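You operate a simulated robot arm through the tools that you are given. There is no shell and no other tool. Be economical: measure what you need, move in short steps, check, and stop when the job is done.

Carry out the task below with a simulated robot arm. There is one attempt and no reset: what you move stays moved.

TASK
Fill the orange pot with compost and stand it in the propagator seat by the tool block.
Fine: to within about a centimetre of the rim; green dipper back, box shut, nothing spilt. Set down upright: green dipper, what you pick out.

Only the result counts: the job must be done as asked and must still hold three seconds after the hand-in. Knocking over, shifting, dropping, spilling or breaking anything else fails it.

THE ROBOT
A 6-joint arm with a two-finger parallel gripper, fixed in place. Base frame: the origin is at the foot of the arm, x ahead of it, y to its left, z up; the work surface is at about z = 0. Readings come in mm, rad, newtons and seconds.
With the tool pointing down near the work surface it reaches from about 140 to 580 mm from the base axis. Its first joint turns from -1.152 to 1.152 rad. Payload 2.1 kg.
Tool frame: the origin (TCP) lies between the finger pads and is the grasp point; the fingertips stand 30 mm ahead of it; z points along the fingers, y is the line along which they close. Largest opening 94 mm; finger width 28, thickness 10; the body of the gripper, 50 by 96 mm, starts 55 mm behind the TCP.
Orientation is that of the tool frame in the base frame, as [roll, pitch, yaw] about the fixed x, y, z axes, in that order (R = Rz(yaw) Ry(pitch) Rx(roll)). With the fingers straight down and closing along the base's y, the tool's x points along the base's -x, its y along +y and its z along -z.

THE INTERFACE
- The arm moves only by the tool servo_tool. Its argument "plan" is a list of rows, each an object of numbers (a shift or turn left out is 0, a gripper value left out holds the last): "claw": the closure in counts, from 0 (fully open) to 255 (shut); "dx", "dy", "dz": the shift along the base's x, y, z in mm; "ax", "ay", "az": the turn, a rotation vector about the base's x, y, z in rad. In form: [{"claw": .., "dx": .., "dy": .., "dz": .., "ax": .., "ay": .., "az": ..}, ...]. A call has 1 to 10 rows; each row shifts and turns the commanded pose from where the row before left it. Each row takes 0.2 s and may step no farther than 50 mm and 0.15 rad from the row before; otherwise, or with a gripper value out of range, the whole call is refused. A pose out of reach is approached as far as the arm can. The call stops where the force on the tool passes 70 N (or 10 N more than at its start, if that is more) or the arm is blocked; 0.2 s more then pass. Each finger travels about 72 mm/s and halts on what it meets, pressing with about 40 N; the grip force reading is that of the motor and also rises with nothing between the fingers. The clock runs only during rows and for 0.2 s after the last one: add rows that do not move to give the fingers time. It gives the time, the measured TCP pose, the force on the tool (base axes), the opening and the grip force at its end, in the units of the frame above (readings bear some noise), with the torque about the TCP (base axes, N m) and any sound that the robot's microphone picked up.
- Cameras (640 x 400 px; columns grow to the right, rows downward): "scene" is fixed at [50, -364.2, 493]; the picture's right is [0.84, -0.55, 0.00], its down [-0.27, -0.41, -0.87] and it looks along [0.48, 0.73, -0.49] (base axes); focal length 309 px, centre (320, 200). "wrist" rides on the gripper at [76, 14, -102] in the tool frame; the picture's right is [-0.18, 0.98, 0.00], its down [-0.75, -0.14, -0.64] and it looks along [-0.63, -0.12, 0.77] (tool axes); focal length 243 px, centre (320, 200). There is no depth. A picture from a camera that has moved, and an enlarged one, comes with that camera's place and axes in the base frame and with its lens.
- capture(camera): a new picture of that camera. The clock stands still meanwhile.
- enlarge(camera, box): a new picture of the part [left, top, right, bottom] of that camera's present view, enlarged. The clock stands still meanwhile.
- job_done(): hands the job in; it is judged then, once.

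Work in short steps. Places have to be worked out from the pictures, the camera data and where the tool is seen: move nearer, look again, correct. Check each grasp and each placing, and mend what went wrong. You have 120 turns and 84 pictures in all, those below and enlarged ones among them. Open the gripper and draw the arm clear of the work before you hand the job in, unless the task says otherwise; then end with one line.

The tools are called as name(argument=value, ...) on one line, values as JSON. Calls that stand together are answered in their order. servo_tool: Moves the arm, as the interface text tells. Its arguments: {"type":"object","properties":{"plan":{"type":"array","items":{"type":"object","properties":{"claw":{"type":"number"},"dx":{"type":"number"},"dy":{"type":"number"},"dz":{"type":"number"},"ax":{"type":"number"},"ay":{"type":"number"},"az":{"type":"number"}}}}},"required":["plan"]} The other tools are called the same way: capture (camera) takes a picture; enlarge (camera, box) takes an enlarged picture of a part of a camera's view; job_done () hands the job in.

At the start:

```text
clock: 0.0
ee_pos: [325.6, 102.4, 365.8]
tool_rot: [3.14, 0.001, -3.141]
contact_force: [-0.1, 0.1, -0.8]
torque: [-0.02, -0.01, 0.0]
finger_gap: 93.9
grasp_force: 0.0
```

scene: 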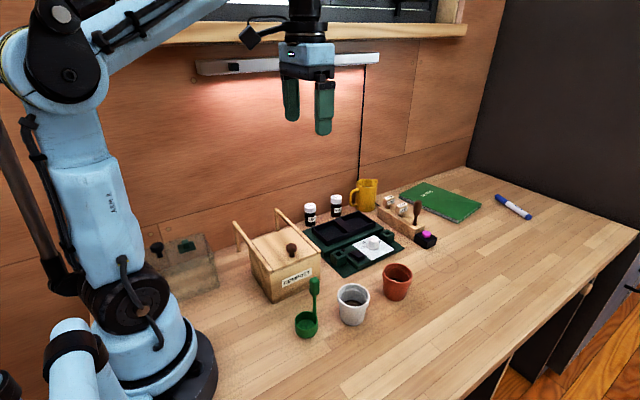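
wrist: 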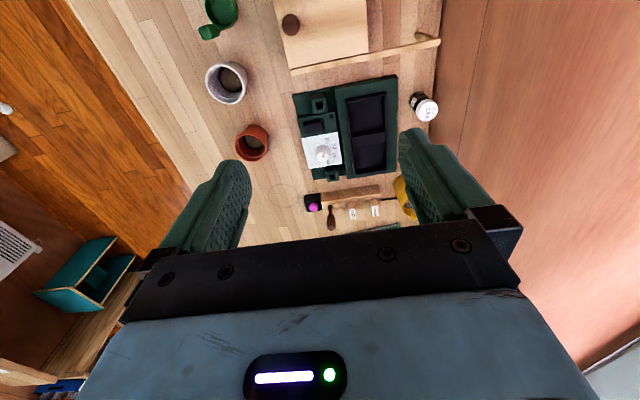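

I'll look closely at the work area first, from both cameras.

enlarge(camera="scene", box=[220, 190, 340, 350])

enlarge(camera="scene", box=[300, 170, 460, 340])

enlarge(camera="wrist", box=[180, 0, 460, 230])

```text
2.50 times, centred on (280, 270) of scene
camera zoom: at [50.0, -364.2, 493.0], right [0.84, -0.55, 0.0], down [-0.27, -0.41, -0.87], along [0.48, 0.73, -0.49], focal length 772 px, centre (420, 25)
```

zoom: 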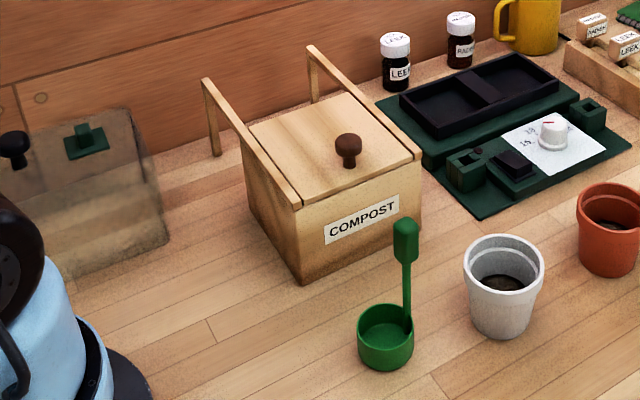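

```text
2.35 times, centred on (380, 255) of scene
camera zoom: at [50.0, -364.2, 493.0], right [0.84, -0.55, 0.0], down [-0.27, -0.41, -0.87], along [0.48, 0.73, -0.49], focal length 726 px, centre (179, 71)
```

zoom: 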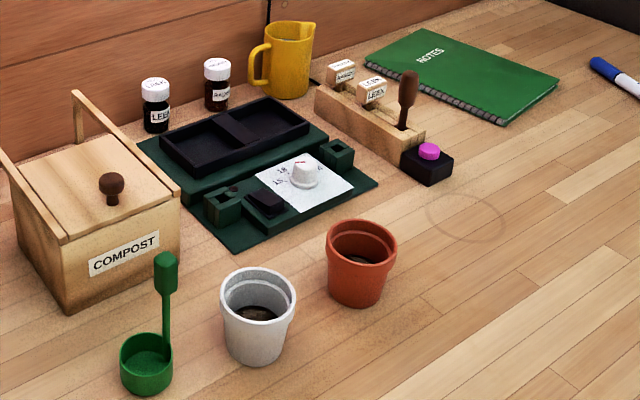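

```text
1.74 times, centred on (320, 115) of wrist
camera zoom: at [251.5, 116.4, 468.4], right [0.18, 0.98, 0.0], down [0.75, -0.14, 0.64], along [0.63, -0.12, -0.77], focal length 422 px, centre (320, 348)
```

zoom: 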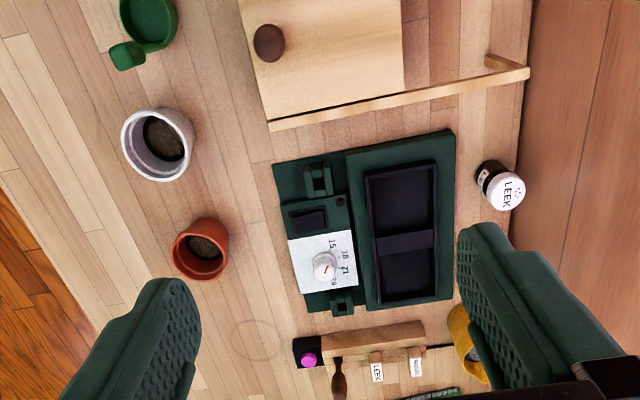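

The scene shows a compost box with a sliding lid and rails, a green dipper standing on its cup, white and orange pots, and a propagator with a two-seat tray. I'll move to get a closer view of the pots and dipper.

servo_tool(plan=[{"dx": -10, "dy": -35, "dz": -30}, {"dx": -10, "dy": -35, "dz": -30}, {"dx": -10, "dy": -35, "dz": -30}, {"dx": -5, "dy": -35, "dz": -30}])

capture(camera="wrist")

enlarge(camera="scene", box=[280, 260, 420, 350])

```text
clock: 1.0
ee_pos: [291.6, -38.5, 246.2]
tool_rot: [3.141, 0.0, -3.139]
contact_force: [0.7, 0.0, -1.2]
torque: [-0.03, 0.01, -0.04]
finger_gap: 93.9
grasp_force: 0.0
```

```text
78 pictures are left
camera wrist: at [216.8, -24.0, 348.0], right [0.18, 0.98, 0.0], down [0.75, -0.14, 0.64], along [0.63, -0.12, -0.77], focal length 243 px, centre (320, 200)
```

wrist: 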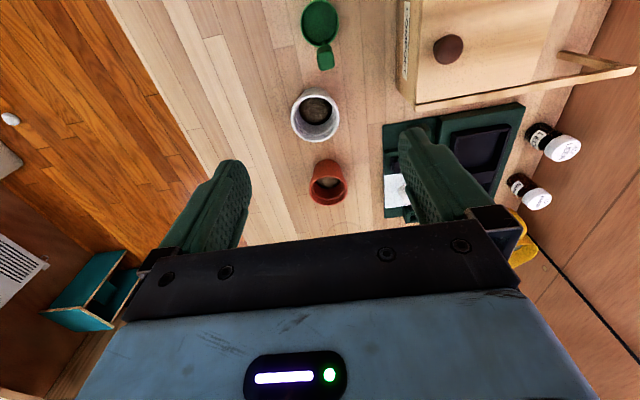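

```text
4.44 times, centred on (350, 305) of scene
camera zoom: at [50.0, -364.1, 493.0], right [0.84, -0.55, 0.0], down [-0.27, -0.41, -0.87], along [0.48, 0.73, -0.49], focal length 1372 px, centre (187, -267)
```

zoom: 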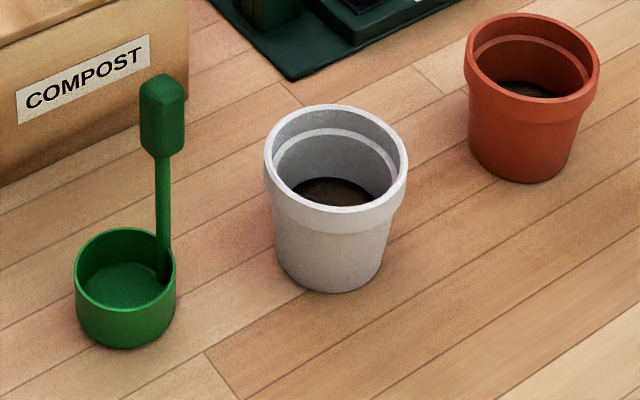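

Now an enlarged wrist view for better coordinates of dipper, pots and box.

enlarge(camera="wrist", box=[280, 0, 480, 220])

enlarge(camera="scene", box=[300, 180, 440, 290])

```text
1.82 times, centred on (380, 110) of wrist
camera zoom: at [216.8, -24.0, 348.0], right [0.18, 0.98, 0.0], down [0.75, -0.14, 0.64], along [0.63, -0.12, -0.77], focal length 441 px, centre (211, 364)
```

zoom: 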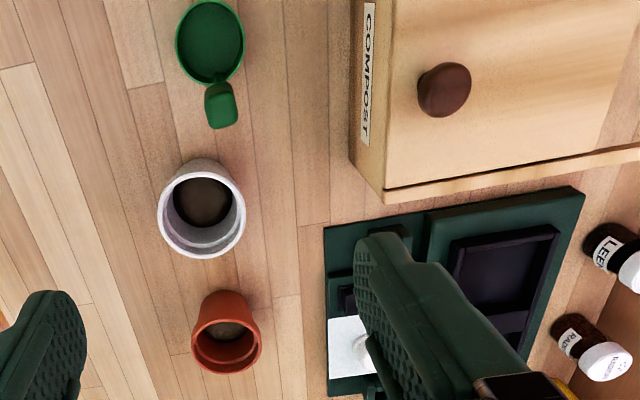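

```text
3.64 times, centred on (370, 235) of scene
camera zoom: at [50.0, -364.1, 493.0], right [0.84, -0.55, 0.0], down [-0.27, -0.41, -0.87], along [0.48, 0.73, -0.49], focal length 1122 px, centre (138, 73)
```

zoom: 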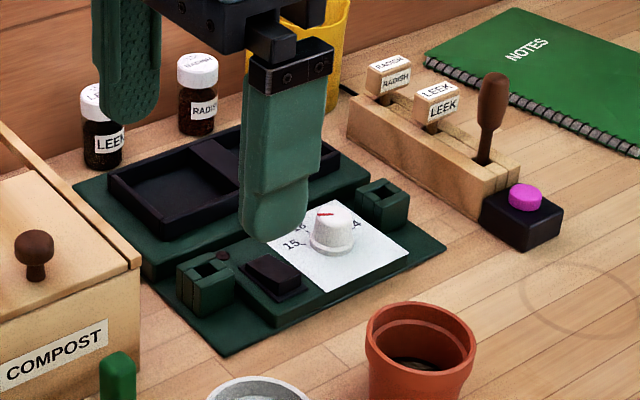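

Estimates: the knob is at about (271,79) with its head at z≈92–108, the dipper handle at (259,-26), and the orange pot at (441,-52). I'll go above the knob first to open the lid.

servo_tool(plan=[{"dx": -7, "dy": 40, "dz": -15}, {"dx": -7, "dy": 40, "dz": -15}, {"dx": -7, "dy": 38, "dz": -16}, {"dz": -25}, {}])

capture(camera="scene")

capture(camera="wrist")

```text
clock: 2.2
ee_pos: [270.5, 80.7, 175.8]
tool_rot: [3.139, 0.0, -3.141]
contact_force: [-0.3, -0.5, -0.2]
torque: [-0.01, -0.02, 0.01]
finger_gap: 93.8
grasp_force: 0.1
```

```text
74 pictures are left
```

scene: 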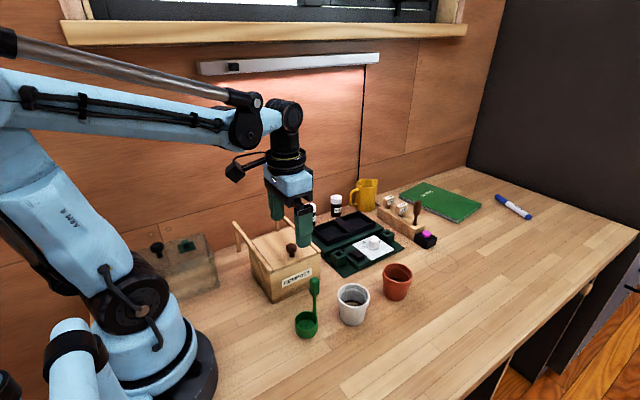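

```text
73 pictures are left
camera wrist: at [195.3, 94.5, 276.7], right [0.18, 0.98, 0.0], down [0.75, -0.14, 0.64], along [0.63, -0.12, -0.77], focal length 243 px, centre (320, 200)
```

wrist: 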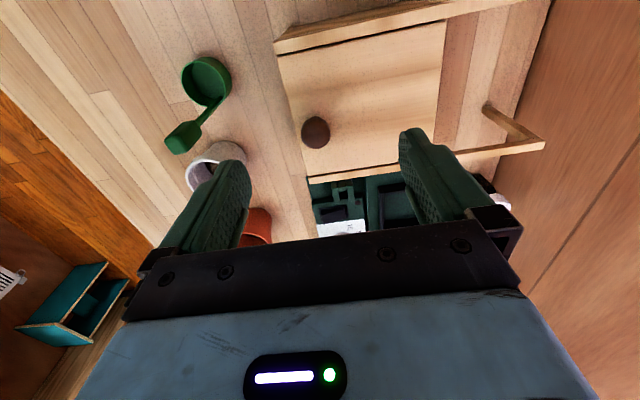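

Knob refined to about (270,78). I'll descend to z≈117 and close on it.

servo_tool(plan=[{"dy": -2, "dz": -30}, {"dz": -28}, {}, {"claw": 255}, {}, {}, {}])

enlarge(camera="scene", box=[220, 190, 340, 350])

```text
clock: 3.6
ee_pos: [272.1, 79.4, 119.9]
tool_rot: [3.135, -0.002, -3.14]
contact_force: [-4.2, 0.4, 49.1]
torque: [-0.64, 0.04, -0.07]
finger_gap: 20.8
grasp_force: 33.1
stopped in row 6: the force on the tool passed its limit at 113 N (the readings are from after the stop); the commanded pose is now the measured one
```

```text
2.50 times, centred on (280, 270) of scene
camera zoom: at [49.8, -364.2, 493.0], right [0.84, -0.55, 0.0], down [-0.27, -0.41, -0.87], along [0.48, 0.73, -0.49], focal length 772 px, centre (420, 25)
```

zoom: 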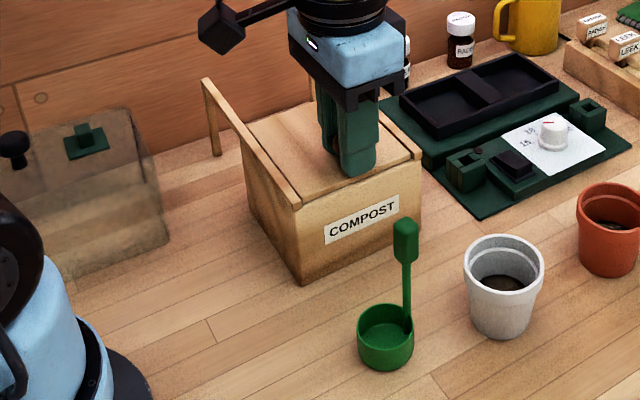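

The knob is gripped (gap 20.8 mm) but there is a vertical load. I'll raise slightly to relieve it.

servo_tool(plan=[{"dz": 1.5}, {}])

```text
clock: 4.2
ee_pos: [270.5, 79.5, 120.3]
tool_rot: [3.135, 0.002, -3.139]
contact_force: [7.7, -1.0, -1.4]
torque: [-0.57, 0.93, 0.11]
finger_gap: 21.0
grasp_force: 45.1
```

Relieved. Now I'll slide the lid +y in small steps.

servo_tool(plan=[{"dy": 8}, {"dy": 8}, {"dy": 8}, {}])

enlarge(camera="scene", box=[220, 190, 340, 350])

```text
clock: 5.2
ee_pos: [271.6, 104.8, 120.0]
tool_rot: [3.135, -0.003, -3.139]
contact_force: [9.1, -0.5, -2.9]
torque: [-0.51, -0.2, 0.0]
finger_gap: 21.4
grasp_force: 45.0
```

```text
2.50 times, centred on (280, 270) of scene
camera zoom: at [50.0, -364.1, 493.1], right [0.84, -0.55, 0.0], down [-0.27, -0.41, -0.87], along [0.48, 0.73, -0.49], focal length 772 px, centre (420, 25)
```

zoom: 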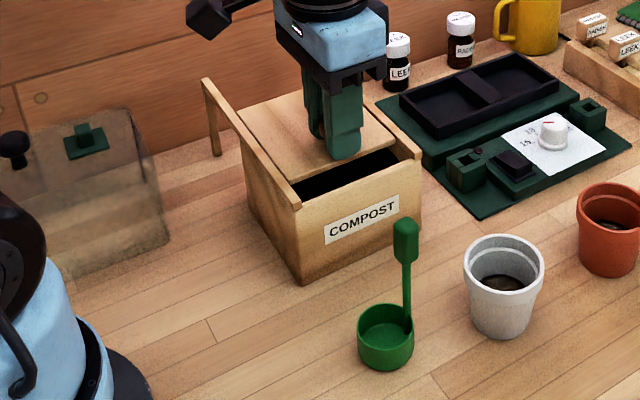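

The lid slides freely. I'll continue to open it fully.

servo_tool(plan=[{"dy": 9}, {"dy": 9}, {"dy": 9}, {"dy": 9}, {"dy": 9}, {"dy": 9}, {"dy": 9}, {"dy": 6}, {}])

enlarge(camera="scene", box=[220, 190, 340, 350])

```text
clock: 7.2
ee_pos: [271.2, 170.9, 120.8]
tool_rot: [3.14, -0.003, 3.139]
contact_force: [12.9, -19.9, -4.1]
torque: [0.05, 0.58, 0.0]
finger_gap: 21.3
grasp_force: 45.1
```

```text
2.50 times, centred on (280, 270) of scene
camera zoom: at [50.0, -364.2, 493.0], right [0.84, -0.55, 0.0], down [-0.27, -0.41, -0.87], along [0.48, 0.73, -0.49], focal length 772 px, centre (420, 25)
```

zoom: 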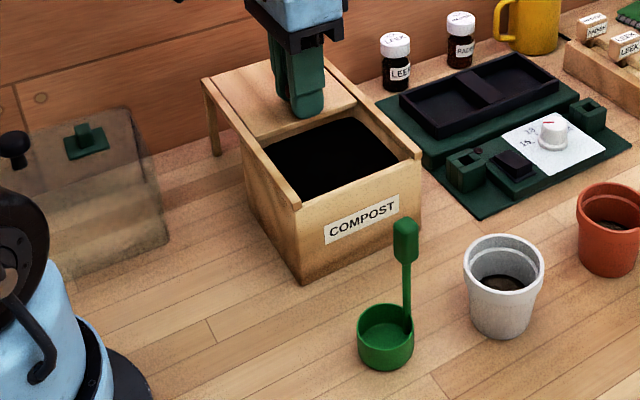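

The lid is open at its end stop and the dark compost is visible. I'll release and move up, then go over to the dipper.

servo_tool(plan=[{"dy": -1, "claw": 0}, {}, {}, {"dz": 40}, {"dz": 45}, {"dx": -3, "dy": -50}, {"dx": -3, "dy": -50}, {"dx": -3, "dy": -50}, {"dx": -3, "dy": -46}, {}])

enlarge(camera="wrist", box=[220, 0, 460, 180])

enlarge(camera="scene", box=[220, 190, 340, 350])

```text
clock: 9.4
ee_pos: [259.4, -25.0, 203.7]
tool_rot: [3.135, -0.003, -3.139]
contact_force: [0.1, -0.3, 0.1]
torque: [0.0, -0.02, 0.01]
finger_gap: 94.2
grasp_force: 0.0
```

```text
2.22 times, centred on (340, 90) of wrist
camera zoom: at [184.4, -10.6, 306.5], right [0.18, 0.98, 0.01], down [0.75, -0.14, 0.64], along [0.63, -0.11, -0.77], focal length 539 px, centre (276, 444)
```

zoom: 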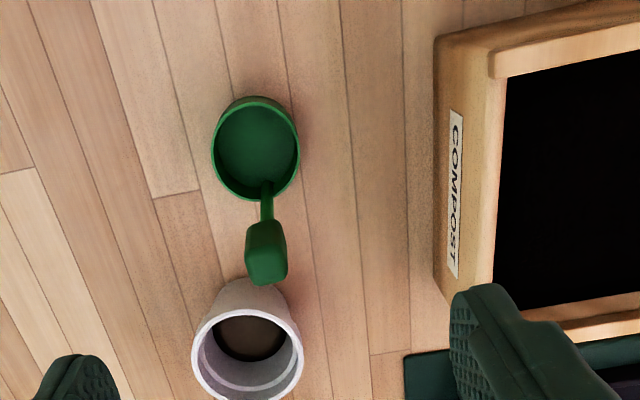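

```text
2.50 times, centred on (280, 270) of scene
camera zoom: at [49.9, -364.2, 493.0], right [0.84, -0.55, 0.0], down [-0.27, -0.41, -0.87], along [0.48, 0.73, -0.49], focal length 772 px, centre (420, 25)
```

zoom: 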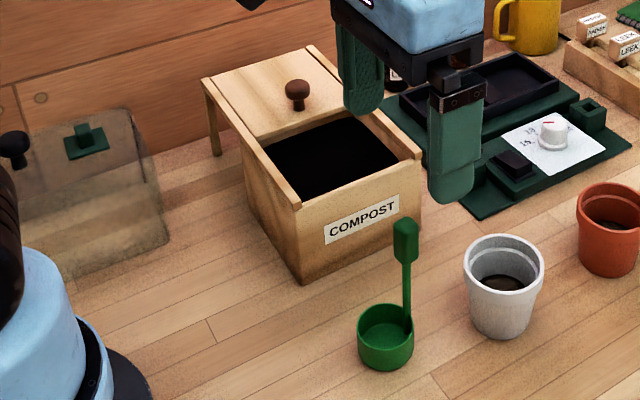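

Let me zoom on the handle block to judge its yaw and shape.

enlarge(camera="wrist", box=[290, 30, 370, 140])

enlarge(camera="scene", box=[285, 270, 345, 345])

```text
3.64 times, centred on (330, 85) of wrist
camera zoom: at [184.4, -10.6, 306.5], right [0.18, 0.98, 0.01], down [0.75, -0.14, 0.64], along [0.63, -0.11, -0.77], focal length 882 px, centre (284, 618)
```

zoom: 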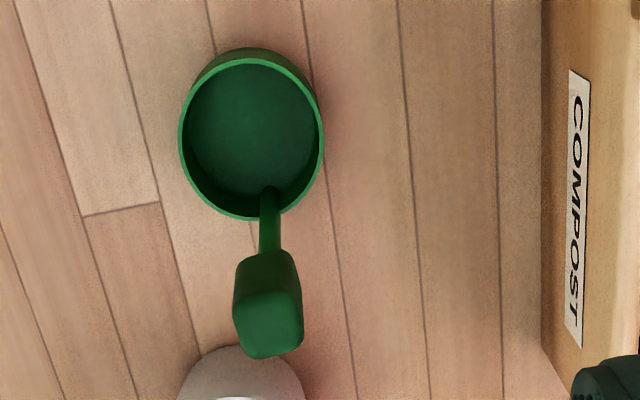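

```text
5.33 times, centred on (315, 308) of scene
camera zoom: at [49.9, -364.2, 493.0], right [0.84, -0.55, 0.0], down [-0.27, -0.41, -0.87], along [0.48, 0.73, -0.49], focal length 1646 px, centre (347, -373)
```

zoom: 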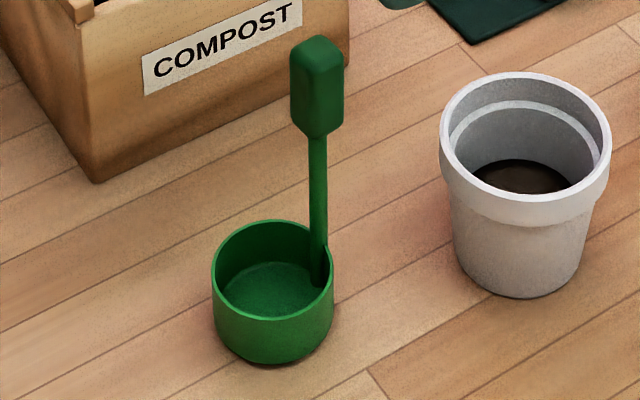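

The block is about 17 mm square with a yaw of about +5–7°. I'll rotate slightly and descend around it.

servo_tool(plan=[{"dx": -1, "dy": -2.3, "dz": -35, "az": 0.1}, {"dz": -35}, {"dz": -25}, {"dz": -12}, {}, {"claw": 255}, {}, {}, {}])

enlarge(camera="scene", box=[260, 210, 380, 350])

capture(camera="wrist")

```text
clock: 11.4
ee_pos: [257.4, -26.0, 98.1]
tool_rot: [3.135, 0.0, -3.043]
contact_force: [0.0, 0.3, 1.2]
torque: [-0.05, -0.02, -0.01]
finger_gap: 14.5
grasp_force: 40.4
```

```text
2.86 times, centred on (320, 280) of scene
camera zoom: at [50.0, -364.2, 493.0], right [0.84, -0.55, 0.0], down [-0.27, -0.41, -0.87], along [0.48, 0.73, -0.49], focal length 882 px, centre (320, -29)
```

zoom: 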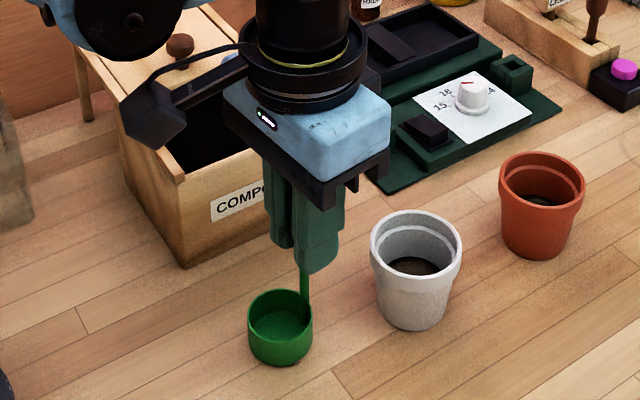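

```text
64 pictures are left
camera wrist: at [182.4, -20.6, 199.6], right [0.08, 1.0, 0.01], down [0.77, -0.07, 0.64], along [0.64, -0.05, -0.77], focal length 243 px, centre (320, 200)
```

wrist: 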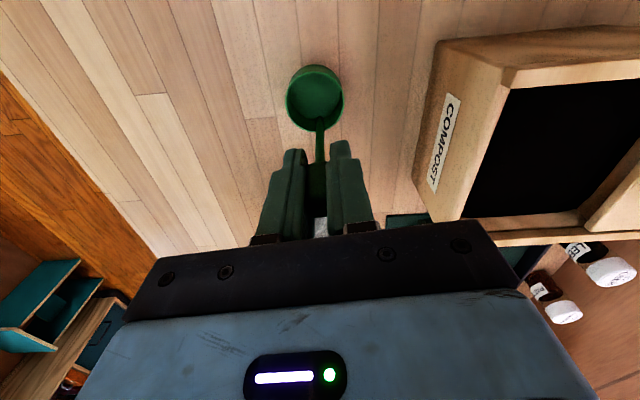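

Firm grip (14.5 mm). I'll lift straight up and check that the dipper hangs straight.

servo_tool(plan=[{"dz": 20}, {"dz": 35}, {"dz": 40}, {"dz": 40}, {}])

enlarge(camera="scene", box=[220, 170, 380, 350])

```text
clock: 12.6
ee_pos: [256.7, -26.0, 233.4]
tool_rot: [3.134, -0.001, -3.04]
contact_force: [0.5, -0.3, -1.4]
torque: [0.01, -0.03, -0.03]
finger_gap: 14.1
grasp_force: 39.7
```

```text
2.22 times, centred on (300, 260) of scene
camera zoom: at [50.0, -364.2, 493.0], right [0.84, -0.55, 0.0], down [-0.27, -0.41, -0.87], along [0.48, 0.73, -0.49], focal length 686 px, centre (364, 67)
```

zoom: 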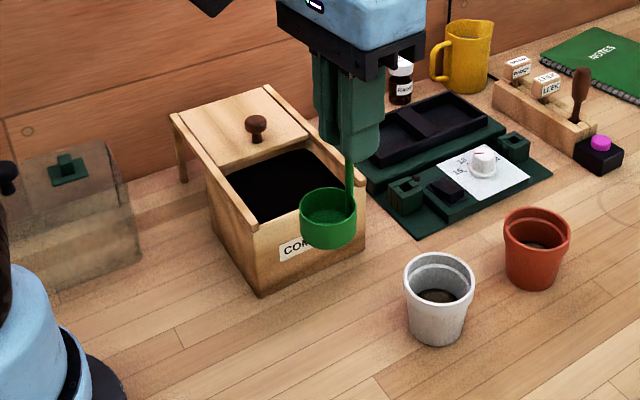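

The dipper hangs straight. I'll move it over the box opening and look.

servo_tool(plan=[{"dx": 9, "dy": 34}, {"dx": 9, "dy": 34}, {"dx": 9, "dy": 34}, {"dx": 8, "dy": 31}, {"dz": -20}, {}])

capture(camera="wrist")

enlarge(camera="scene", box=[220, 190, 340, 300])

```text
clock: 14.0
ee_pos: [293.7, 105.9, 212.1]
tool_rot: [3.135, 0.001, -3.042]
contact_force: [0.5, -0.1, 0.0]
torque: [-0.02, -0.02, 0.0]
finger_gap: 14.2
grasp_force: 40.6
```

```text
62 pictures are left
camera wrist: at [217.5, 112.8, 314.2], right [0.08, 1.0, 0.01], down [0.77, -0.07, 0.64], along [0.64, -0.05, -0.77], focal length 243 px, centre (320, 200)
```

wrist: 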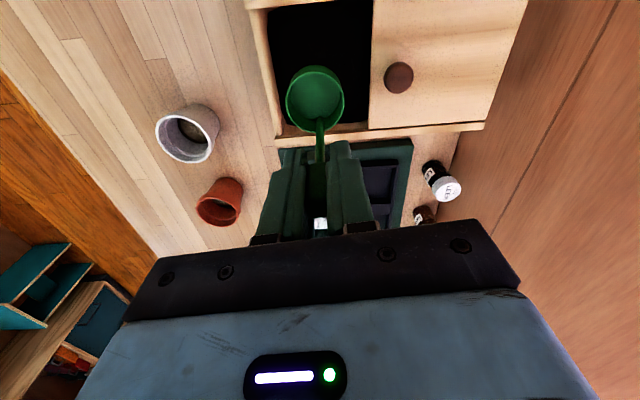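

```text
3.64 times, centred on (280, 245) of scene
camera zoom: at [50.0, -364.1, 493.0], right [0.84, -0.55, 0.0], down [-0.27, -0.41, -0.87], along [0.48, 0.73, -0.49], focal length 1122 px, centre (466, 36)
```

zoom: 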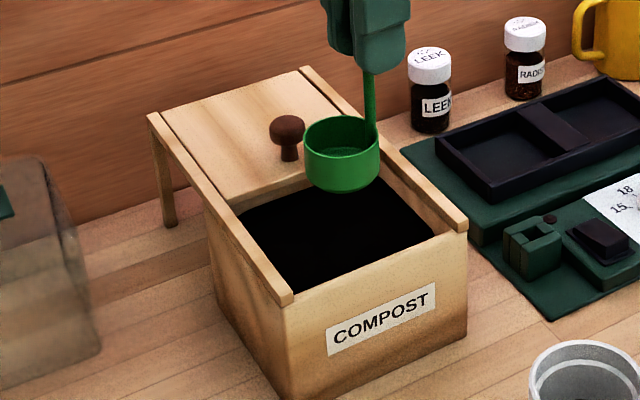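

I'll shift slightly away from the +x wall and lower the cup in small steps, watching the force.

servo_tool(plan=[{"dx": -8, "dz": -20}, {"dz": -20}, {"dz": -10}, {"dz": -8}, {"dz": -8}, {}])

enlarge(camera="scene", box=[220, 190, 340, 300])

```text
clock: 15.4
ee_pos: [284.6, 104.5, 146.9]
tool_rot: [3.134, -0.004, -3.042]
contact_force: [0.4, -0.3, -0.7]
torque: [-0.02, 0.03, -0.01]
finger_gap: 14.3
grasp_force: 40.2
```

```text
3.64 times, centred on (280, 245) of scene
camera zoom: at [50.0, -364.2, 493.0], right [0.84, -0.55, 0.0], down [-0.27, -0.41, -0.87], along [0.48, 0.73, -0.49], focal length 1122 px, centre (466, 36)
```

zoom: 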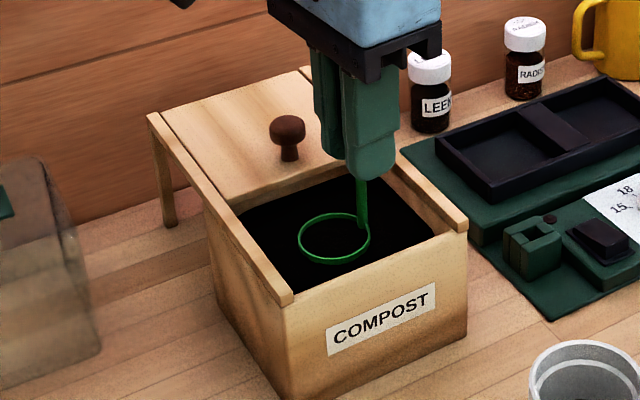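

The rim is right at the compost surface (z≈73). I'll press a bit deeper, then lift slowly.

servo_tool(plan=[{"dz": -7}, {"dz": -7}, {"dx": -4}, {}, {}])

enlarge(camera="scene", box=[220, 190, 340, 300])

servo_tool(plan=[{"dz": 7}, {"dz": 7}, {"dz": 7}, {"dz": 10}, {"dz": 15}, {"dz": 15}, {}])

enlarge(camera="scene", box=[220, 190, 340, 300])

```text
clock: 16.6
ee_pos: [281.9, 107.6, 132.3]
tool_rot: [3.136, 0.001, -3.041]
contact_force: [1.0, 1.0, -0.5]
torque: [-0.01, -0.01, 0.01]
finger_gap: 14.3
grasp_force: 40.5
```

```text
3.64 times, centred on (280, 245) of scene
camera zoom: at [50.0, -364.2, 493.0], right [0.84, -0.55, 0.0], down [-0.27, -0.41, -0.87], along [0.48, 0.73, -0.49], focal length 1122 px, centre (466, 36)
```

zoom: 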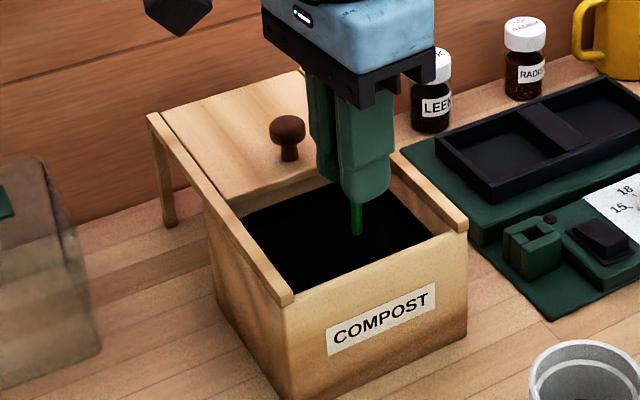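

```text
clock: 18.2
ee_pos: [280.6, 106.5, 194.8]
tool_rot: [3.134, -0.001, -3.04]
contact_force: [-0.1, -0.4, 0.0]
torque: [0.01, -0.02, 0.02]
finger_gap: 14.2
grasp_force: 39.6
```

```text
3.64 times, centred on (280, 245) of scene
camera zoom: at [50.0, -364.2, 493.0], right [0.84, -0.55, 0.0], down [-0.27, -0.41, -0.87], along [0.48, 0.73, -0.49], focal length 1122 px, centre (466, 36)
```

zoom: 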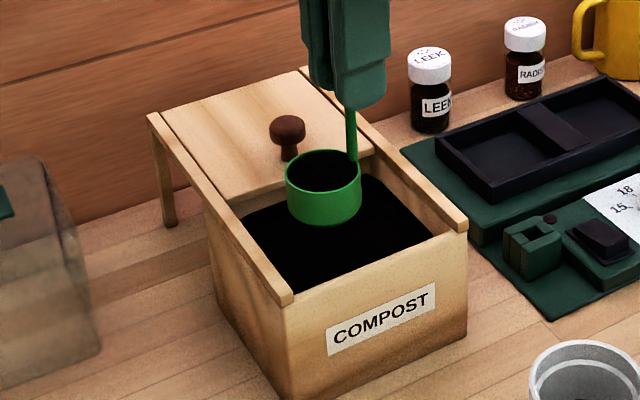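

The cup came out full. I'll carry it gently over toward the orange pot while yawing by -0.885 rad, so I can later tilt with the gripper coming from the free (-x,-y) side.

servo_tool(plan=[{"dz": 15}, {"dz": 15}, {"dx": 19, "dy": -16, "az": -0.11}, {"dx": 19, "dy": -16, "az": -0.11}, {"dx": 19, "dy": -16, "az": -0.11}, {"dx": 19, "dy": -16, "az": -0.11}, {"dx": 19, "dy": -16, "az": -0.11}, {"dx": 19, "dy": -16, "az": -0.11}, {"dx": 19, "dy": -16, "az": -0.11}, {"dx": 19, "dy": -16, "az": -0.115}])

servo_tool(plan=[{"dx": 19, "dy": -18}, {"dx": 15, "dy": -18}, {"dz": -15}, {"dz": -15}, {}])

capture(camera="scene")

capture(camera="wrist")

```text
clock: 20.4
ee_pos: [434.2, -21.3, 224.6]
tool_rot: [3.134, -0.001, 2.356]
contact_force: [0.5, 0.0, 0.5]
torque: [0.02, -0.01, 0.0]
finger_gap: 14.2
grasp_force: 40.1
```

```text
clock: 21.6
ee_pos: [467.3, -57.6, 194.5]
tool_rot: [3.134, -0.001, 2.358]
contact_force: [-0.1, -0.5, -0.5]
torque: [-0.01, 0.01, 0.01]
finger_gap: 14.4
grasp_force: 39.9
```

```text
57 pictures are left
```

scene: 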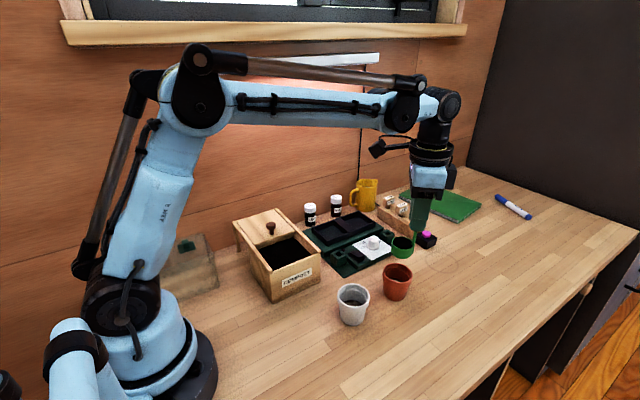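

```text
56 pictures are left
camera wrist: at [424.1, 5.7, 295.4], right [0.82, 0.57, 0.01], down [0.43, -0.64, 0.64], along [0.37, -0.52, -0.77], focal length 243 px, centre (320, 200)
```

wrist: 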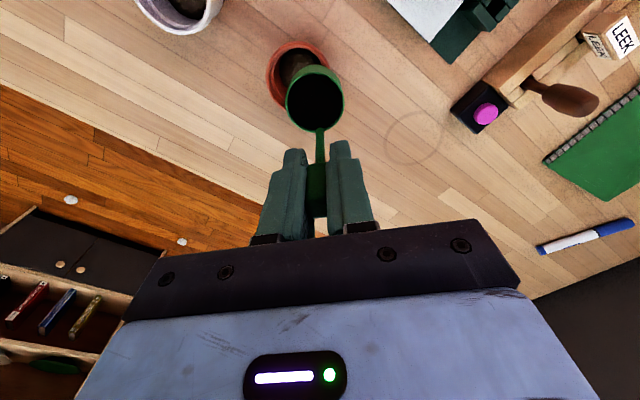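

Position matches the plan. I'll lower so the cup bottom is just above the pot rim, then check.

servo_tool(plan=[{"dz": -12}, {"dz": -12}, {"dz": -7}, {}])

enlarge(camera="scene", box=[330, 190, 470, 320])

```text
clock: 22.6
ee_pos: [466.5, -56.6, 162.8]
tool_rot: [3.135, -0.003, 2.359]
contact_force: [-0.1, -0.2, -0.6]
torque: [-0.05, 0.0, 0.0]
finger_gap: 14.1
grasp_force: 40.1
```

```text
3.08 times, centred on (400, 255) of scene
camera zoom: at [50.0, -364.2, 493.0], right [0.84, -0.55, 0.0], down [-0.27, -0.41, -0.87], along [0.48, 0.73, -0.49], focal length 950 px, centre (74, 31)
```

zoom: 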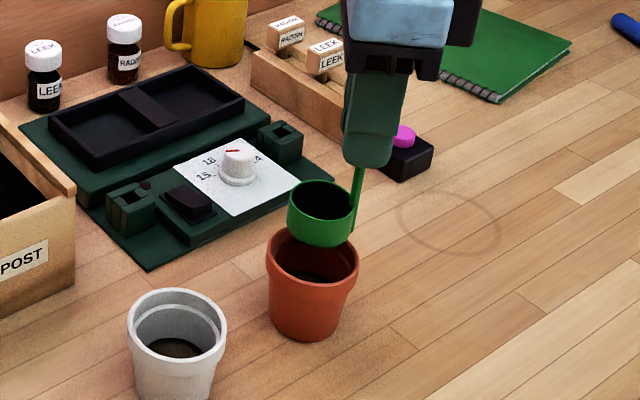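

Cup is right over the pot. I'll tilt 30° while tracking the lip over the pot.

servo_tool(plan=[{"dx": -6.9, "dy": -6.9, "dz": 0.4, "ax": 0.0926, "ay": -0.0926}, {"dx": -6.9, "dy": -6.9, "dz": 0.4, "ax": 0.0926, "ay": -0.0926}, {"dx": -6.9, "dy": -6.9, "dz": 0.4, "ax": 0.0926, "ay": -0.0926}, {"dx": -6.9, "dy": -6.9, "dz": 0.4, "ax": 0.0926, "ay": -0.0926}, {}])

enlarge(camera="scene", box=[330, 190, 470, 320])

```text
clock: 23.8
ee_pos: [440.4, -85.1, 164.0]
tool_rot: [2.609, 0.0, 2.356]
contact_force: [-0.1, -0.5, 0.0]
torque: [-0.02, 0.02, 0.01]
finger_gap: 14.2
grasp_force: 40.2
```

```text
3.08 times, centred on (400, 255) of scene
camera zoom: at [49.9, -364.2, 493.0], right [0.84, -0.55, 0.0], down [-0.27, -0.41, -0.87], along [0.48, 0.73, -0.49], focal length 950 px, centre (74, 31)
```

zoom: 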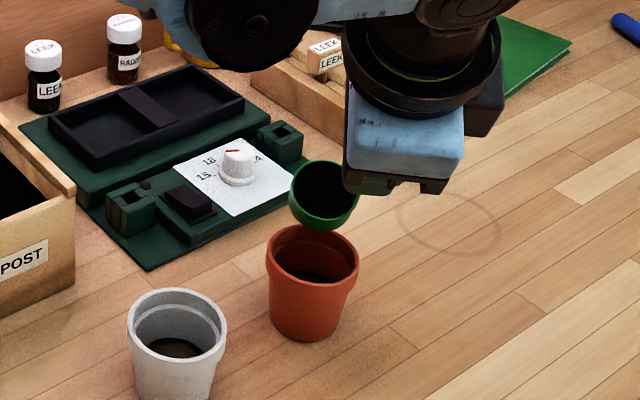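

No spill yet; the lip sits slightly to the image right of the pot centre. I'll correct by about 6 mm and continue to 60°.

servo_tool(plan=[{"dx": -8.6, "dy": -4.6, "dz": -4.5, "ax": 0.0926, "ay": -0.0926}, {"dx": -8.6, "dy": -4.6, "dz": -4.5, "ax": 0.0926, "ay": -0.0926}, {"dx": -6.1, "dy": -6.1, "dz": -4.5, "ax": 0.0926, "ay": -0.0926}, {"dx": -6.1, "dy": -6.1, "dz": -4.5, "ax": 0.0926, "ay": -0.0926}, {}])

enlarge(camera="scene", box=[330, 190, 470, 320])

```text
clock: 25.0
ee_pos: [410.2, -106.5, 146.4]
tool_rot: [2.083, 0.002, 2.359]
contact_force: [0.3, -0.3, -1.0]
torque: [-0.02, 0.03, 0.0]
finger_gap: 14.3
grasp_force: 40.0
```

```text
3.08 times, centred on (400, 255) of scene
camera zoom: at [49.9, -364.2, 493.0], right [0.84, -0.55, 0.0], down [-0.27, -0.41, -0.87], along [0.48, 0.73, -0.49], focal length 950 px, centre (74, 31)
```

zoom: 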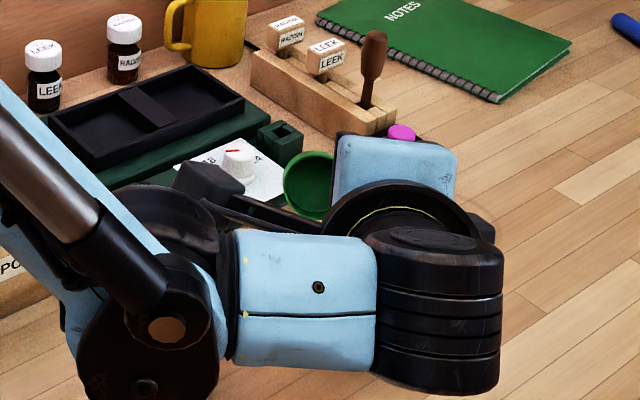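

The cup interior looks empty now; checking with the wrist camera.

capture(camera="wrist")

```text
52 pictures are left
camera wrist: at [299.1, -111.0, 208.3], right [0.47, 0.21, 0.86], down [0.09, -0.98, 0.19], along [0.88, -0.01, -0.48], focal length 243 px, centre (320, 200)
```

wrist: 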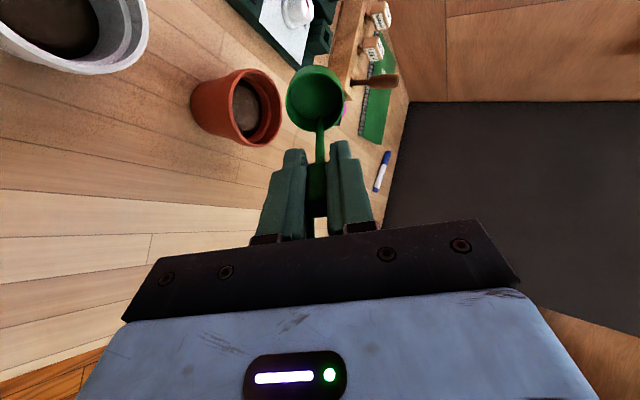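

The cup is empty and nothing is spilt. I'll reverse the tilt and go up.

servo_tool(plan=[{"dx": 6.1, "dy": 6.1, "dz": 8, "ax": -0.0926, "ay": 0.0926}, {"dx": 6.1, "dy": 6.1, "dz": 8, "ax": -0.0926, "ay": 0.0926}, {"dx": 6.1, "dy": 6.1, "dz": 8, "ax": -0.0926, "ay": 0.0926}, {"dx": 6.1, "dy": 6.1, "dz": 8, "ax": -0.0926, "ay": 0.0926}, {"dx": 6.9, "dy": 6.9, "dz": 8, "ax": -0.0926, "ay": 0.0926}, {"dx": 6.9, "dy": 6.9, "dz": 8, "ax": -0.0926, "ay": 0.0926}, {"dx": 6.9, "dy": 6.9, "dz": 8, "ax": -0.0926, "ay": 0.0926}, {"dx": 6.9, "dy": 6.9, "dz": 8, "ax": -0.0926, "ay": 0.0926}, {}])

enlarge(camera="scene", box=[320, 220, 440, 340])

```text
clock: 27.0
ee_pos: [463.5, -55.0, 210.2]
tool_rot: [3.135, 0.001, 2.357]
contact_force: [0.6, -0.4, -0.3]
torque: [0.03, -0.04, 0.01]
finger_gap: 14.2
grasp_force: 40.1
```

```text
3.33 times, centred on (380, 280) of scene
camera zoom: at [50.0, -364.1, 493.0], right [0.84, -0.55, 0.0], down [-0.27, -0.41, -0.87], along [0.48, 0.73, -0.49], focal length 1029 px, centre (120, -67)
```

zoom: 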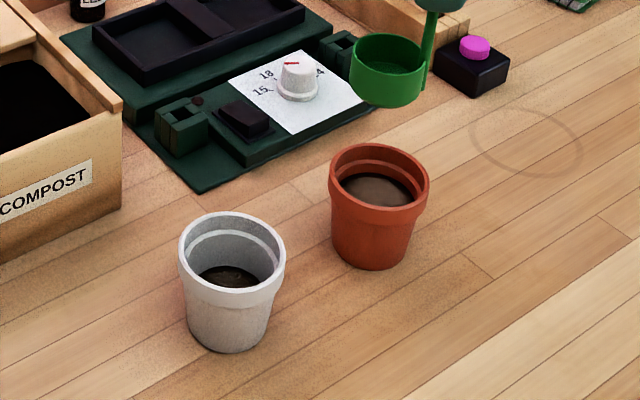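

The level rose a lot. Zooming to estimate how far it is below the rim.

enlarge(camera="scene", box=[375, 255, 419, 305])

enlarge(camera="wrist", box=[240, 20, 380, 130])

```text
8.00 times, centred on (397, 280) of scene
camera zoom: at [50.0, -364.1, 493.0], right [0.84, -0.55, 0.0], down [-0.27, -0.41, -0.87], along [0.48, 0.73, -0.49], focal length 2469 px, centre (-296, -440)
```

zoom: 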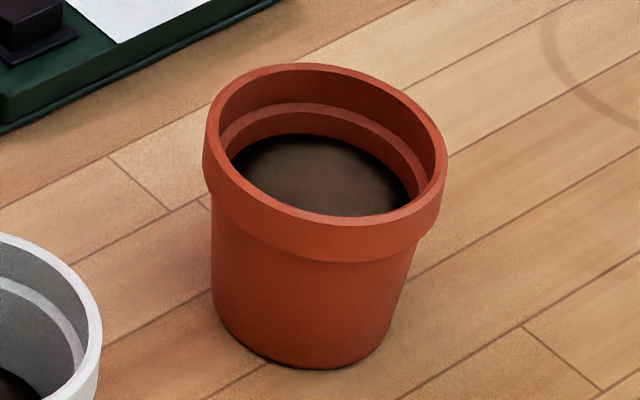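

```text
3.64 times, centred on (310, 75) of wrist
camera zoom: at [419.7, 9.3, 312.3], right [0.82, 0.57, 0.01], down [0.43, -0.63, 0.64], along [0.37, -0.53, -0.77], focal length 882 px, centre (356, 654)
```

zoom: 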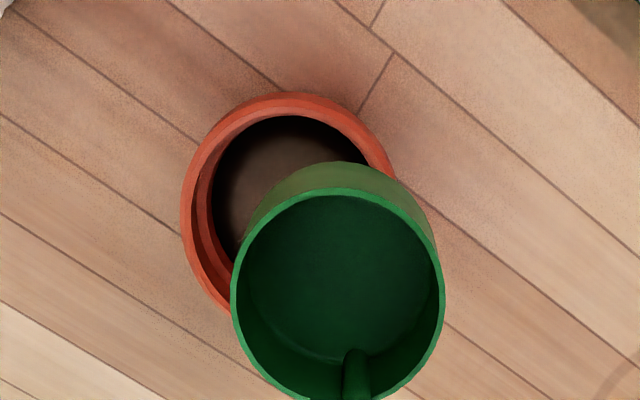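

Level is about 16 mm below the rim, and one scoop raised it about 12 mm, so one more full scoop should bring it to about 5–7 mm below. Going back to the box.

servo_tool(plan=[{"dz": 15}, {"dx": -20, "dy": 18, "az": 0.11}, {"dx": -20, "dy": 18, "az": 0.11}, {"dx": -20, "dy": 18, "az": 0.11}, {"dx": -20, "dy": 18, "az": 0.11}, {"dx": -20, "dy": 18, "az": 0.11}, {"dx": -20, "dy": 18, "az": 0.11}, {"dx": -20, "dy": 18, "az": 0.11}, {"dx": -20, "dy": 18, "az": 0.115}, {"dx": -22, "dy": 16}])

servo_tool(plan=[{"dz": -25}, {"dz": -25}, {"dz": -15}, {"dz": -8}, {"dz": -8}, {"dz": -8}, {"dz": -8}, {}])

enlarge(camera="scene", box=[220, 190, 340, 300])

```text
clock: 29.2
ee_pos: [279.8, 105.8, 226.1]
tool_rot: [3.135, -0.002, -3.04]
contact_force: [-0.4, -0.4, -0.7]
torque: [-0.01, 0.0, -0.01]
finger_gap: 14.2
grasp_force: 40.3
```

```text
clock: 31.0
ee_pos: [278.9, 104.8, 127.4]
tool_rot: [3.135, 0.0, -3.041]
contact_force: [0.6, 0.1, -0.5]
torque: [0.06, -0.03, -0.02]
finger_gap: 14.1
grasp_force: 40.0
```

```text
3.64 times, centred on (280, 245) of scene
camera zoom: at [50.0, -364.2, 493.0], right [0.84, -0.55, 0.0], down [-0.27, -0.41, -0.87], along [0.48, 0.73, -0.49], focal length 1122 px, centre (466, 36)
```

zoom: 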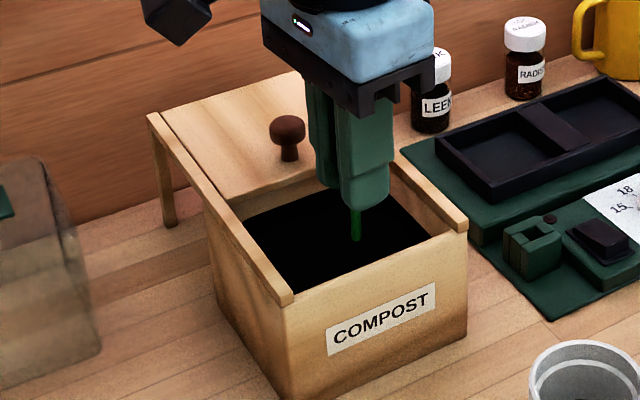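

The cup is submerged. I'll lift slowly and check the fill.

servo_tool(plan=[{}, {"dz": 7}, {"dz": 7}, {"dz": 7}, {"dz": 10}, {"dz": 15}, {"dz": 18}, {}])

enlarge(camera="scene", box=[240, 190, 320, 270])

```text
clock: 32.8
ee_pos: [279.1, 105.6, 191.9]
tool_rot: [3.135, -0.001, -3.04]
contact_force: [-0.5, 0.0, -0.2]
torque: [0.03, -0.03, 0.01]
finger_gap: 14.0
grasp_force: 40.0
```

```text
5.00 times, centred on (280, 230) of scene
camera zoom: at [50.0, -364.1, 493.0], right [0.84, -0.55, 0.0], down [-0.27, -0.41, -0.87], along [0.48, 0.73, -0.49], focal length 1543 px, centre (520, 50)
```

zoom: 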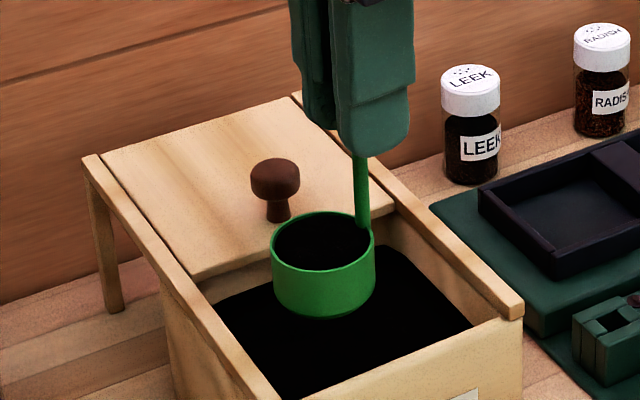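

Full again. Same route to the pot.

servo_tool(plan=[{"dz": 16}, {"dz": 16}, {"dx": 19, "dy": -16, "az": -0.11}, {"dx": 19, "dy": -16, "az": -0.11}, {"dx": 19, "dy": -16, "az": -0.11}, {"dx": 19, "dy": -16, "az": -0.11}, {"dx": 19, "dy": -16, "az": -0.11}, {"dx": 19, "dy": -16, "az": -0.11}, {"dx": 19, "dy": -16, "az": -0.11}, {"dx": 19, "dy": -16, "az": -0.115}])

servo_tool(plan=[{"dx": 18, "dy": -16}, {"dx": 14, "dy": -15}, {"dz": -16}, {"dz": -16}, {"dz": -16}, {"dz": -11}, {}])

enlarge(camera="scene", box=[330, 190, 470, 320])

```text
clock: 35.0
ee_pos: [433.2, -22.4, 225.0]
tool_rot: [3.133, 0.0, 2.355]
contact_force: [0.6, -0.1, -0.6]
torque: [-0.03, 0.0, 0.0]
finger_gap: 14.2
grasp_force: 40.1
```

```text
clock: 36.6
ee_pos: [465.2, -52.1, 165.2]
tool_rot: [3.135, 0.0, 2.359]
contact_force: [0.1, 0.4, 0.3]
torque: [0.0, -0.03, 0.0]
finger_gap: 14.1
grasp_force: 40.5
```

```text
3.08 times, centred on (400, 255) of scene
camera zoom: at [50.0, -364.2, 493.0], right [0.84, -0.55, 0.0], down [-0.27, -0.41, -0.87], along [0.48, 0.73, -0.49], focal length 950 px, centre (74, 31)
```

zoom: 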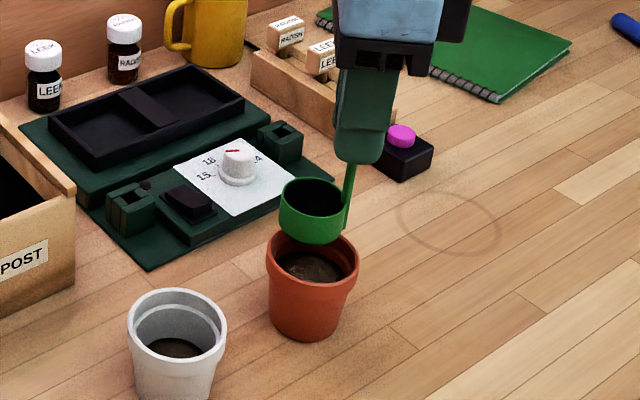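

Aligned. Tilting to about 45° first, then checking.

servo_tool(plan=[{"dx": -7.2, "dy": -7.2, "ax": 0.0926, "ay": -0.0926}, {"dx": -7.2, "dy": -7.2, "ax": 0.0926, "ay": -0.0926}, {"dx": -7.2, "dy": -7.2, "ax": 0.0926, "ay": -0.0926}, {"dx": -7.2, "dy": -7.2, "ax": 0.0926, "ay": -0.0926}, {"dx": -6.5, "dy": -6.5, "dz": -4.5, "ax": 0.0926, "ay": -0.0926}, {"dx": -6.5, "dy": -6.5, "dz": -4.5, "ax": 0.0926, "ay": -0.0926}, {}])

capture(camera="wrist")

```text
clock: 38.2
ee_pos: [422.1, -93.6, 155.9]
tool_rot: [2.346, 0.002, 2.358]
contact_force: [-0.4, 0.1, -0.9]
torque: [-0.05, 0.01, 0.01]
finger_gap: 14.2
grasp_force: 39.6
```

```text
45 pictures are left
camera wrist: at [324.5, -85.8, 237.5], right [0.62, 0.36, 0.7], down [0.14, -0.93, 0.35], along [0.78, -0.12, -0.62], focal length 243 px, centre (320, 200)
```

wrist: 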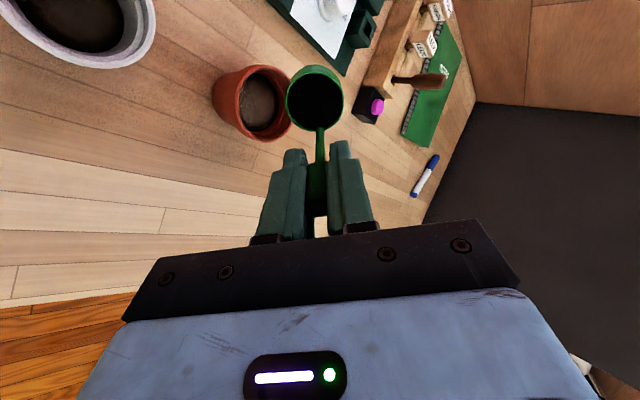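

Still full at 45°. One more step at a time from here.

servo_tool(plan=[{"dx": -6.2, "dy": -6.2, "dz": -4.7, "ax": 0.0926, "ay": -0.0926}, {}])

enlarge(camera="wrist", box=[190, 40, 370, 150])

```text
clock: 38.8
ee_pos: [414.7, -102.5, 152.3]
tool_rot: [2.216, 0.003, 2.357]
contact_force: [-1.0, 1.2, -0.3]
torque: [-0.07, 0.01, -0.01]
finger_gap: 14.2
grasp_force: 40.0
```

```text
3.56 times, centred on (280, 95) of wrist
camera zoom: at [311.0, -99.0, 223.8], right [0.55, 0.29, 0.79], down [0.11, -0.96, 0.27], along [0.83, -0.06, -0.55], focal length 863 px, centre (462, 573)
```

zoom: 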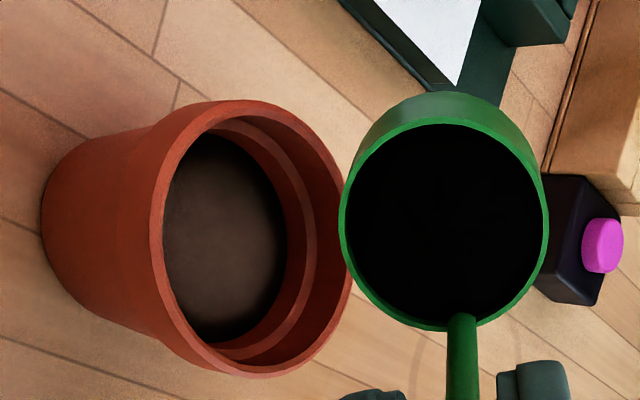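

Still nothing released at 53°. Continuing to 60° as before.

servo_tool(plan=[{"dx": -3, "dy": -3, "dz": -3, "ax": 0.045, "ay": -0.045}, {}])

enlarge(camera="wrist", box=[190, 40, 370, 150])

servo_tool(plan=[{"dx": -3, "dy": -3, "dz": -2, "ax": 0.05, "ay": -0.05}, {}, {}])

enlarge(camera="wrist", box=[190, 40, 370, 150])

```text
clock: 39.4
ee_pos: [413.0, -103.0, 149.7]
tool_rot: [2.152, 0.0, 2.357]
contact_force: [0.3, 0.4, -0.9]
torque: [-0.03, 0.04, 0.0]
finger_gap: 14.2
grasp_force: 40.2
```

```text
3.56 times, centred on (280, 95) of wrist
camera zoom: at [305.1, -105.5, 216.0], right [0.51, 0.25, 0.82], down [0.1, -0.97, 0.24], along [0.85, -0.04, -0.52], focal length 863 px, centre (462, 573)
```

zoom: 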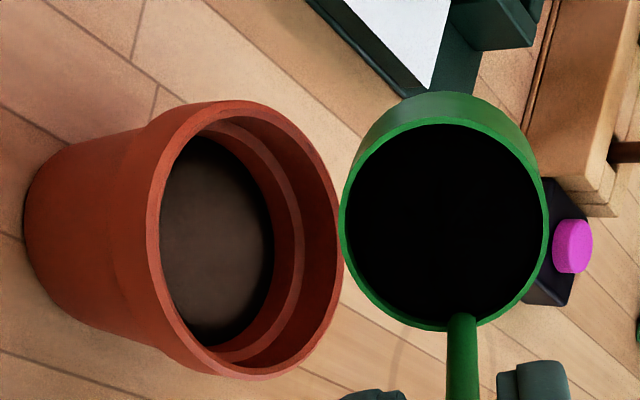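

```text
clock: 40.2
ee_pos: [410.4, -108.3, 147.4]
tool_rot: [2.083, 0.002, 2.357]
contact_force: [0.1, 0.9, -0.5]
torque: [-0.04, 0.02, -0.04]
finger_gap: 14.2
grasp_force: 40.4
```

```text
3.56 times, centred on (280, 95) of wrist
camera zoom: at [299.1, -111.7, 208.6], right [0.47, 0.21, 0.86], down [0.09, -0.98, 0.19], along [0.88, -0.01, -0.48], focal length 863 px, centre (462, 573)
```

zoom: 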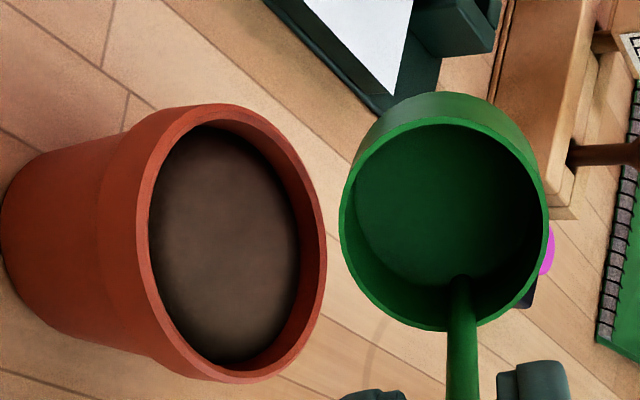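

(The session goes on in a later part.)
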